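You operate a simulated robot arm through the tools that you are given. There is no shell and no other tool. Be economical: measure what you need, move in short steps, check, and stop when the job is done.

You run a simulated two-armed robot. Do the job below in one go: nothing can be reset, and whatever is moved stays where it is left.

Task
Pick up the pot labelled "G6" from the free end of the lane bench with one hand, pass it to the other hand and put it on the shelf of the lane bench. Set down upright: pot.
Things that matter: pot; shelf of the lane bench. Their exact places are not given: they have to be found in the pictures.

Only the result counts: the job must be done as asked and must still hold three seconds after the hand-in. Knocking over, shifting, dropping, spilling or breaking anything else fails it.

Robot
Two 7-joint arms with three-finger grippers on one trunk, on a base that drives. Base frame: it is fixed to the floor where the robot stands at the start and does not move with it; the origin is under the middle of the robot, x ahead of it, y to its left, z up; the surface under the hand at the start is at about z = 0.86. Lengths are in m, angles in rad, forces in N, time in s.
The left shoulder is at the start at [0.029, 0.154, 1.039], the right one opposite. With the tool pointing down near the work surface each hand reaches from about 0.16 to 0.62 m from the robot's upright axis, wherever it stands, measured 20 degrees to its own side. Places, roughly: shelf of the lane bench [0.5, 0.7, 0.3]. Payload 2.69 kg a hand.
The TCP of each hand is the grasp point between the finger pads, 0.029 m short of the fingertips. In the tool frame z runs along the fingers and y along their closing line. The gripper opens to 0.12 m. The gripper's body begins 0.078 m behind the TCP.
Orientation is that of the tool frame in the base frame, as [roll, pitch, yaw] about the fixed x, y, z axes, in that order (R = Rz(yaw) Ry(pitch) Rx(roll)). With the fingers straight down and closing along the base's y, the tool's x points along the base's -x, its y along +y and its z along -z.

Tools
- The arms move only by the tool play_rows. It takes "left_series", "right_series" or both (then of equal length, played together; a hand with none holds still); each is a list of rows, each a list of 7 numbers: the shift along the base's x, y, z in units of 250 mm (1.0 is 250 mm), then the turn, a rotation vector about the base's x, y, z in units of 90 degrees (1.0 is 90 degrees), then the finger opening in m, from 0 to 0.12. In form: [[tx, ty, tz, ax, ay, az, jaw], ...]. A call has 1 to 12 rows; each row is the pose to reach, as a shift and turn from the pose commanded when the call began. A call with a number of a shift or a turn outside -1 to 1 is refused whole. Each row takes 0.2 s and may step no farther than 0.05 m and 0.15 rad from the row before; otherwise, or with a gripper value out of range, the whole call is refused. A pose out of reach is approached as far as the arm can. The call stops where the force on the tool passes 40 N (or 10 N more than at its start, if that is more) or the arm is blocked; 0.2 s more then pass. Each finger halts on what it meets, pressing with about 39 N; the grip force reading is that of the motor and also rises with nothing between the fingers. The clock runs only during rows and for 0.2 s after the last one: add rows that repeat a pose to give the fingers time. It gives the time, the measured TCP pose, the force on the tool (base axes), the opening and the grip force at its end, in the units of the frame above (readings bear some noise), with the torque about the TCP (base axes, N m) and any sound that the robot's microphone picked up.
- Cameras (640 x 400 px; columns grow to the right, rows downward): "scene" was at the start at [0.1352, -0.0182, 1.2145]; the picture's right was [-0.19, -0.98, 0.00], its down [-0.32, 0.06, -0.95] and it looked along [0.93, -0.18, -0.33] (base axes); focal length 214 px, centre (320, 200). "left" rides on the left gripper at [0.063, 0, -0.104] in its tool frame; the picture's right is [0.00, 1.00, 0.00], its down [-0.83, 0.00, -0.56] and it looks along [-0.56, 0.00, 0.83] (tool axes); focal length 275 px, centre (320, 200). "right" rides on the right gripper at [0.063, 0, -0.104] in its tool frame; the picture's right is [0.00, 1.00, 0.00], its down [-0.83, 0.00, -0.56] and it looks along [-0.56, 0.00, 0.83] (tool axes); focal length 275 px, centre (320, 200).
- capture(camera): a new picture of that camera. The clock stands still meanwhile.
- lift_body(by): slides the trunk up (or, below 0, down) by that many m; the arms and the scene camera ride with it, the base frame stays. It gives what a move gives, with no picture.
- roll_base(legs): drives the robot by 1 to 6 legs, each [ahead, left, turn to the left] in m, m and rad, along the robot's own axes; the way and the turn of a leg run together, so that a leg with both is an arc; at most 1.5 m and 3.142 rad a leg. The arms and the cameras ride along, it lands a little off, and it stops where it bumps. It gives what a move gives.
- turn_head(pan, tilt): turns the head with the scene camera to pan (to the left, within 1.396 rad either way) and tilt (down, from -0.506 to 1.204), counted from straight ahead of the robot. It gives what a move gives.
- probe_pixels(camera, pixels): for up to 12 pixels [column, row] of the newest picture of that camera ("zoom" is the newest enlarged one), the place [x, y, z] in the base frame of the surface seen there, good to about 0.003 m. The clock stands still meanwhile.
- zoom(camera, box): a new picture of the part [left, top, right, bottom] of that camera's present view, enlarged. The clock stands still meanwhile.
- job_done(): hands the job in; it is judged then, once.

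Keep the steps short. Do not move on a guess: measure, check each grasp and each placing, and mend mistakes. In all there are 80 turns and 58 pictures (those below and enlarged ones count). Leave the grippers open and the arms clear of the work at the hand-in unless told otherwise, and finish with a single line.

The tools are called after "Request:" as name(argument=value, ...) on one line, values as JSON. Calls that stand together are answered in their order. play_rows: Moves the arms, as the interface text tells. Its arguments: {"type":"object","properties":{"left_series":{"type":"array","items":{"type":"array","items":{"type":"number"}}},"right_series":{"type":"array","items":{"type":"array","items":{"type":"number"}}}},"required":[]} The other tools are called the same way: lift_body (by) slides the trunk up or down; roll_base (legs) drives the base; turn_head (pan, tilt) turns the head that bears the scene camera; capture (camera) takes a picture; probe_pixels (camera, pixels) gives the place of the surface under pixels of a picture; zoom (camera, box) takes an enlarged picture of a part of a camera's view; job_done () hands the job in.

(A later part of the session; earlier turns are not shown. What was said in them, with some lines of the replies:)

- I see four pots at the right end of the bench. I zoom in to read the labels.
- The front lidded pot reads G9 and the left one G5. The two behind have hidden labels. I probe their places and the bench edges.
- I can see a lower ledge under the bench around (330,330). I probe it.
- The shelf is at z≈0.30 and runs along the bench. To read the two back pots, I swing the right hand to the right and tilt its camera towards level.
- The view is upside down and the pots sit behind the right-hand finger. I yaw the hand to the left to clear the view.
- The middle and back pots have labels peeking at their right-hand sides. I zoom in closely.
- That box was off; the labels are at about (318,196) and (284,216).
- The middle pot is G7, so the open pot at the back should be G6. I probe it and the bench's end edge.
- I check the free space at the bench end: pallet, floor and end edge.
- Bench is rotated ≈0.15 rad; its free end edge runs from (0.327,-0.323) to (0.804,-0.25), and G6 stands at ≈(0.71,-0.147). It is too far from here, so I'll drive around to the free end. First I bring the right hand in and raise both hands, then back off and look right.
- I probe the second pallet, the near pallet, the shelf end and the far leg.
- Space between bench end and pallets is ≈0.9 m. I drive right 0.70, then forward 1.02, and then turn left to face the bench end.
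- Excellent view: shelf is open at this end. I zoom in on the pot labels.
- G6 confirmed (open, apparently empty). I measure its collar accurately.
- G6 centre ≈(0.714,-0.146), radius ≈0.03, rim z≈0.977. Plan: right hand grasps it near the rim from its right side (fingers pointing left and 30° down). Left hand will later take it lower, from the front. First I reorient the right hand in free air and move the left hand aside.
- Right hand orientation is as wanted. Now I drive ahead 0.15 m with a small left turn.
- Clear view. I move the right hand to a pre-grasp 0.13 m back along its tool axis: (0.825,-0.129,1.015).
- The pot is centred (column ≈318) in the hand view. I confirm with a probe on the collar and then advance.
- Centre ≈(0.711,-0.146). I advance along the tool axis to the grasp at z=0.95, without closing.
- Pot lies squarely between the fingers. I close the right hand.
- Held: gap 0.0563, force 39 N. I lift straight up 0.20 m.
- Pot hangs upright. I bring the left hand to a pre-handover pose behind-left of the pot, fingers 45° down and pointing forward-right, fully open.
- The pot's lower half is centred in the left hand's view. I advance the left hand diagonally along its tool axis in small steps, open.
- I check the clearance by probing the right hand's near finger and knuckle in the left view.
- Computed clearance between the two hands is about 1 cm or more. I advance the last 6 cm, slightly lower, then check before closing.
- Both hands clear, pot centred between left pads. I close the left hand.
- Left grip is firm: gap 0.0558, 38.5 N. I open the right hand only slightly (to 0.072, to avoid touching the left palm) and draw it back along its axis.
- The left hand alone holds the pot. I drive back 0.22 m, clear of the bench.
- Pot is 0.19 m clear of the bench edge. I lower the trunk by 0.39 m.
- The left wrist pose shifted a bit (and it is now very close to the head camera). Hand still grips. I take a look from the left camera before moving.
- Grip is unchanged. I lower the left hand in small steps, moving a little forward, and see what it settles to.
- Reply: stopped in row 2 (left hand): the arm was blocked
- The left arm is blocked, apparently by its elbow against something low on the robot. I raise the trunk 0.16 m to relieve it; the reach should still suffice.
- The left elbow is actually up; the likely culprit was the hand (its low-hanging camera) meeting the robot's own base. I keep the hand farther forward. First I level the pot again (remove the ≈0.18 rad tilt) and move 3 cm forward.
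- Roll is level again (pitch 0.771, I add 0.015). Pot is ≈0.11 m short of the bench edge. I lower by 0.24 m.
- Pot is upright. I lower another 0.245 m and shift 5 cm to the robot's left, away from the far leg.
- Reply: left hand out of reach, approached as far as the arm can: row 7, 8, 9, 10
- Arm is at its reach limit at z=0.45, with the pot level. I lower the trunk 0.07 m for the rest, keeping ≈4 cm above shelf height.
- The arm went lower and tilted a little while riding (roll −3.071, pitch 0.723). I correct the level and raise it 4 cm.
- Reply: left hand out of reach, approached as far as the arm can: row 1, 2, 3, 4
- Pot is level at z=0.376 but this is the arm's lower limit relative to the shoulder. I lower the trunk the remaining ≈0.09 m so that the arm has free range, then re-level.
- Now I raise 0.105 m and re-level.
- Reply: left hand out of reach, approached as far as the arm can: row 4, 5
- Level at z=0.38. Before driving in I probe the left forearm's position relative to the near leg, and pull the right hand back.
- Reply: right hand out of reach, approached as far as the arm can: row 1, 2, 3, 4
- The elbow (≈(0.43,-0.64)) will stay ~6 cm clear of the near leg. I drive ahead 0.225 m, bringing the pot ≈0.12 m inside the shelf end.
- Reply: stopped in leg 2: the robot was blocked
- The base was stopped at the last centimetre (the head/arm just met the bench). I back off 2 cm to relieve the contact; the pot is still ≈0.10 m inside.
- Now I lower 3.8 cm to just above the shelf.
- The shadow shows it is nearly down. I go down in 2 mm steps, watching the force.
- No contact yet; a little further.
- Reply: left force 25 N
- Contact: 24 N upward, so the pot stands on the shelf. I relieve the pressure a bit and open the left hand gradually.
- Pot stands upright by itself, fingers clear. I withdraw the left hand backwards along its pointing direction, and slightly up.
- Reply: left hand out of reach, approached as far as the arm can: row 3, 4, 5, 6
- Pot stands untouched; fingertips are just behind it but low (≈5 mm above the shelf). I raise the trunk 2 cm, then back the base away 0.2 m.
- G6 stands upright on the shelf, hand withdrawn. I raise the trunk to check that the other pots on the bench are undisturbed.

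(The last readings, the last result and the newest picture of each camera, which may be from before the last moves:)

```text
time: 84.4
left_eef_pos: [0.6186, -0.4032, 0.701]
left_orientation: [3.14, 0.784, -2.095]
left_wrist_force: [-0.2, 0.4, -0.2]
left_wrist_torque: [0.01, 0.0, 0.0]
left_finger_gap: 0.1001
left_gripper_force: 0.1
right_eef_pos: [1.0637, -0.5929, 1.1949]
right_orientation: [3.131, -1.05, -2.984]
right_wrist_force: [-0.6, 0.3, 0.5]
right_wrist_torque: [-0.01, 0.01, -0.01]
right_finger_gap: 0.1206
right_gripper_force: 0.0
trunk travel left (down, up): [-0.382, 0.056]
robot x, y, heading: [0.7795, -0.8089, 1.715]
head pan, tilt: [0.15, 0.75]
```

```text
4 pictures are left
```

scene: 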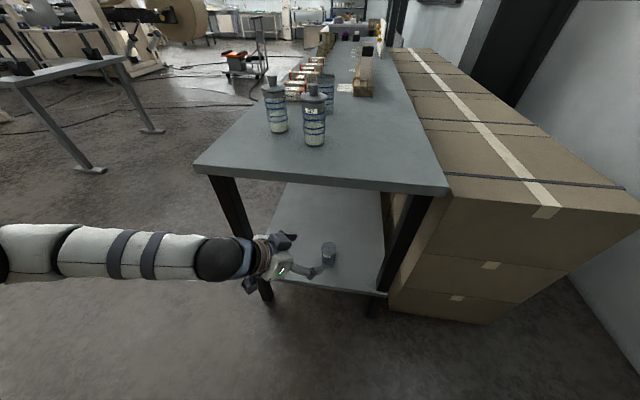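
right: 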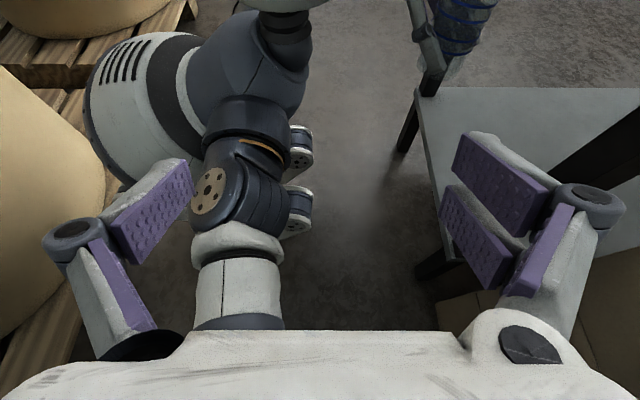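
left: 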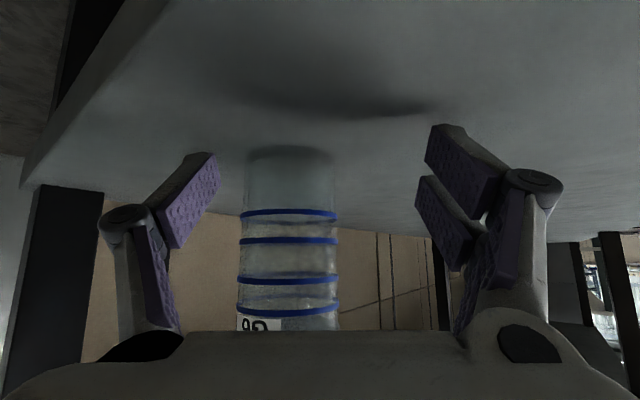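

The other three pots still stand. A quick check of the pot and bench places, then open the left gripper fully.

Request:
probe_pixels(camera="scene", pixels=[[197, 165], [446, 190], [314, 120], [315, 138], [329, 250], [335, 275]])

Request:
play_rows(left_series=[[0, -0.04, 0, 0, 0, 0, 0.12], [0, -0.08, 0, 0, 0, 0, 0.12]])

Request:
zoom(camera="scene", box=[240, 60, 400, 300])

```text
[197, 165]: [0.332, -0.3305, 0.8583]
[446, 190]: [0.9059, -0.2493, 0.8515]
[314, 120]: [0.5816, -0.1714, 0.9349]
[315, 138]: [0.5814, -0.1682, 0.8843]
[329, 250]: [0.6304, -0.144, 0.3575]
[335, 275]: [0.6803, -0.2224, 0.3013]
```

```text
time: 85.0
left_eef_pos: [0.6194, -0.4225, 0.7009]
left_orientation: [3.139, 0.782, -2.096]
left_wrist_force: [-0.4, 0.5, -0.4]
left_wrist_torque: [0.03, -0.01, 0.01]
left_finger_gap: 0.1198
left_gripper_force: 0.0
right_eef_pos: [1.0625, -0.5928, 1.1946]
right_orientation: [3.13, -1.051, -2.983]
right_wrist_force: [0.1, 0.8, -0.5]
right_wrist_torque: [0.0, -0.02, 0.02]
right_finger_gap: 0.1202
right_gripper_force: 0.0
trunk travel left (down, up): [-0.382, 0.056]
robot x, y, heading: [0.7847, -0.8052, 1.714]
head pan, tilt: [0.15, 0.75]
```

```text
1.67 times, centred on (320, 180) of scene
```

zoom: 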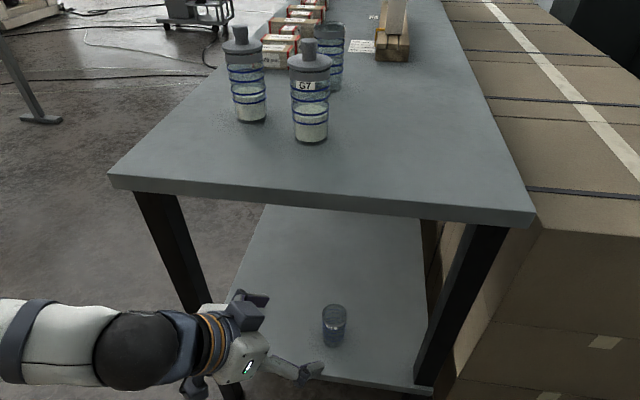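

Pot G6 is upright on the shelf. The other pots and the bench are undisturbed, both grippers are open, and both arms are clear. I hand in.

Request:
job_done()

```text
The job is handed in.
```

Pot G6 was picked up with the right hand, passed to the left hand and set upright on the lane bench shelf, and the job has been handed in.
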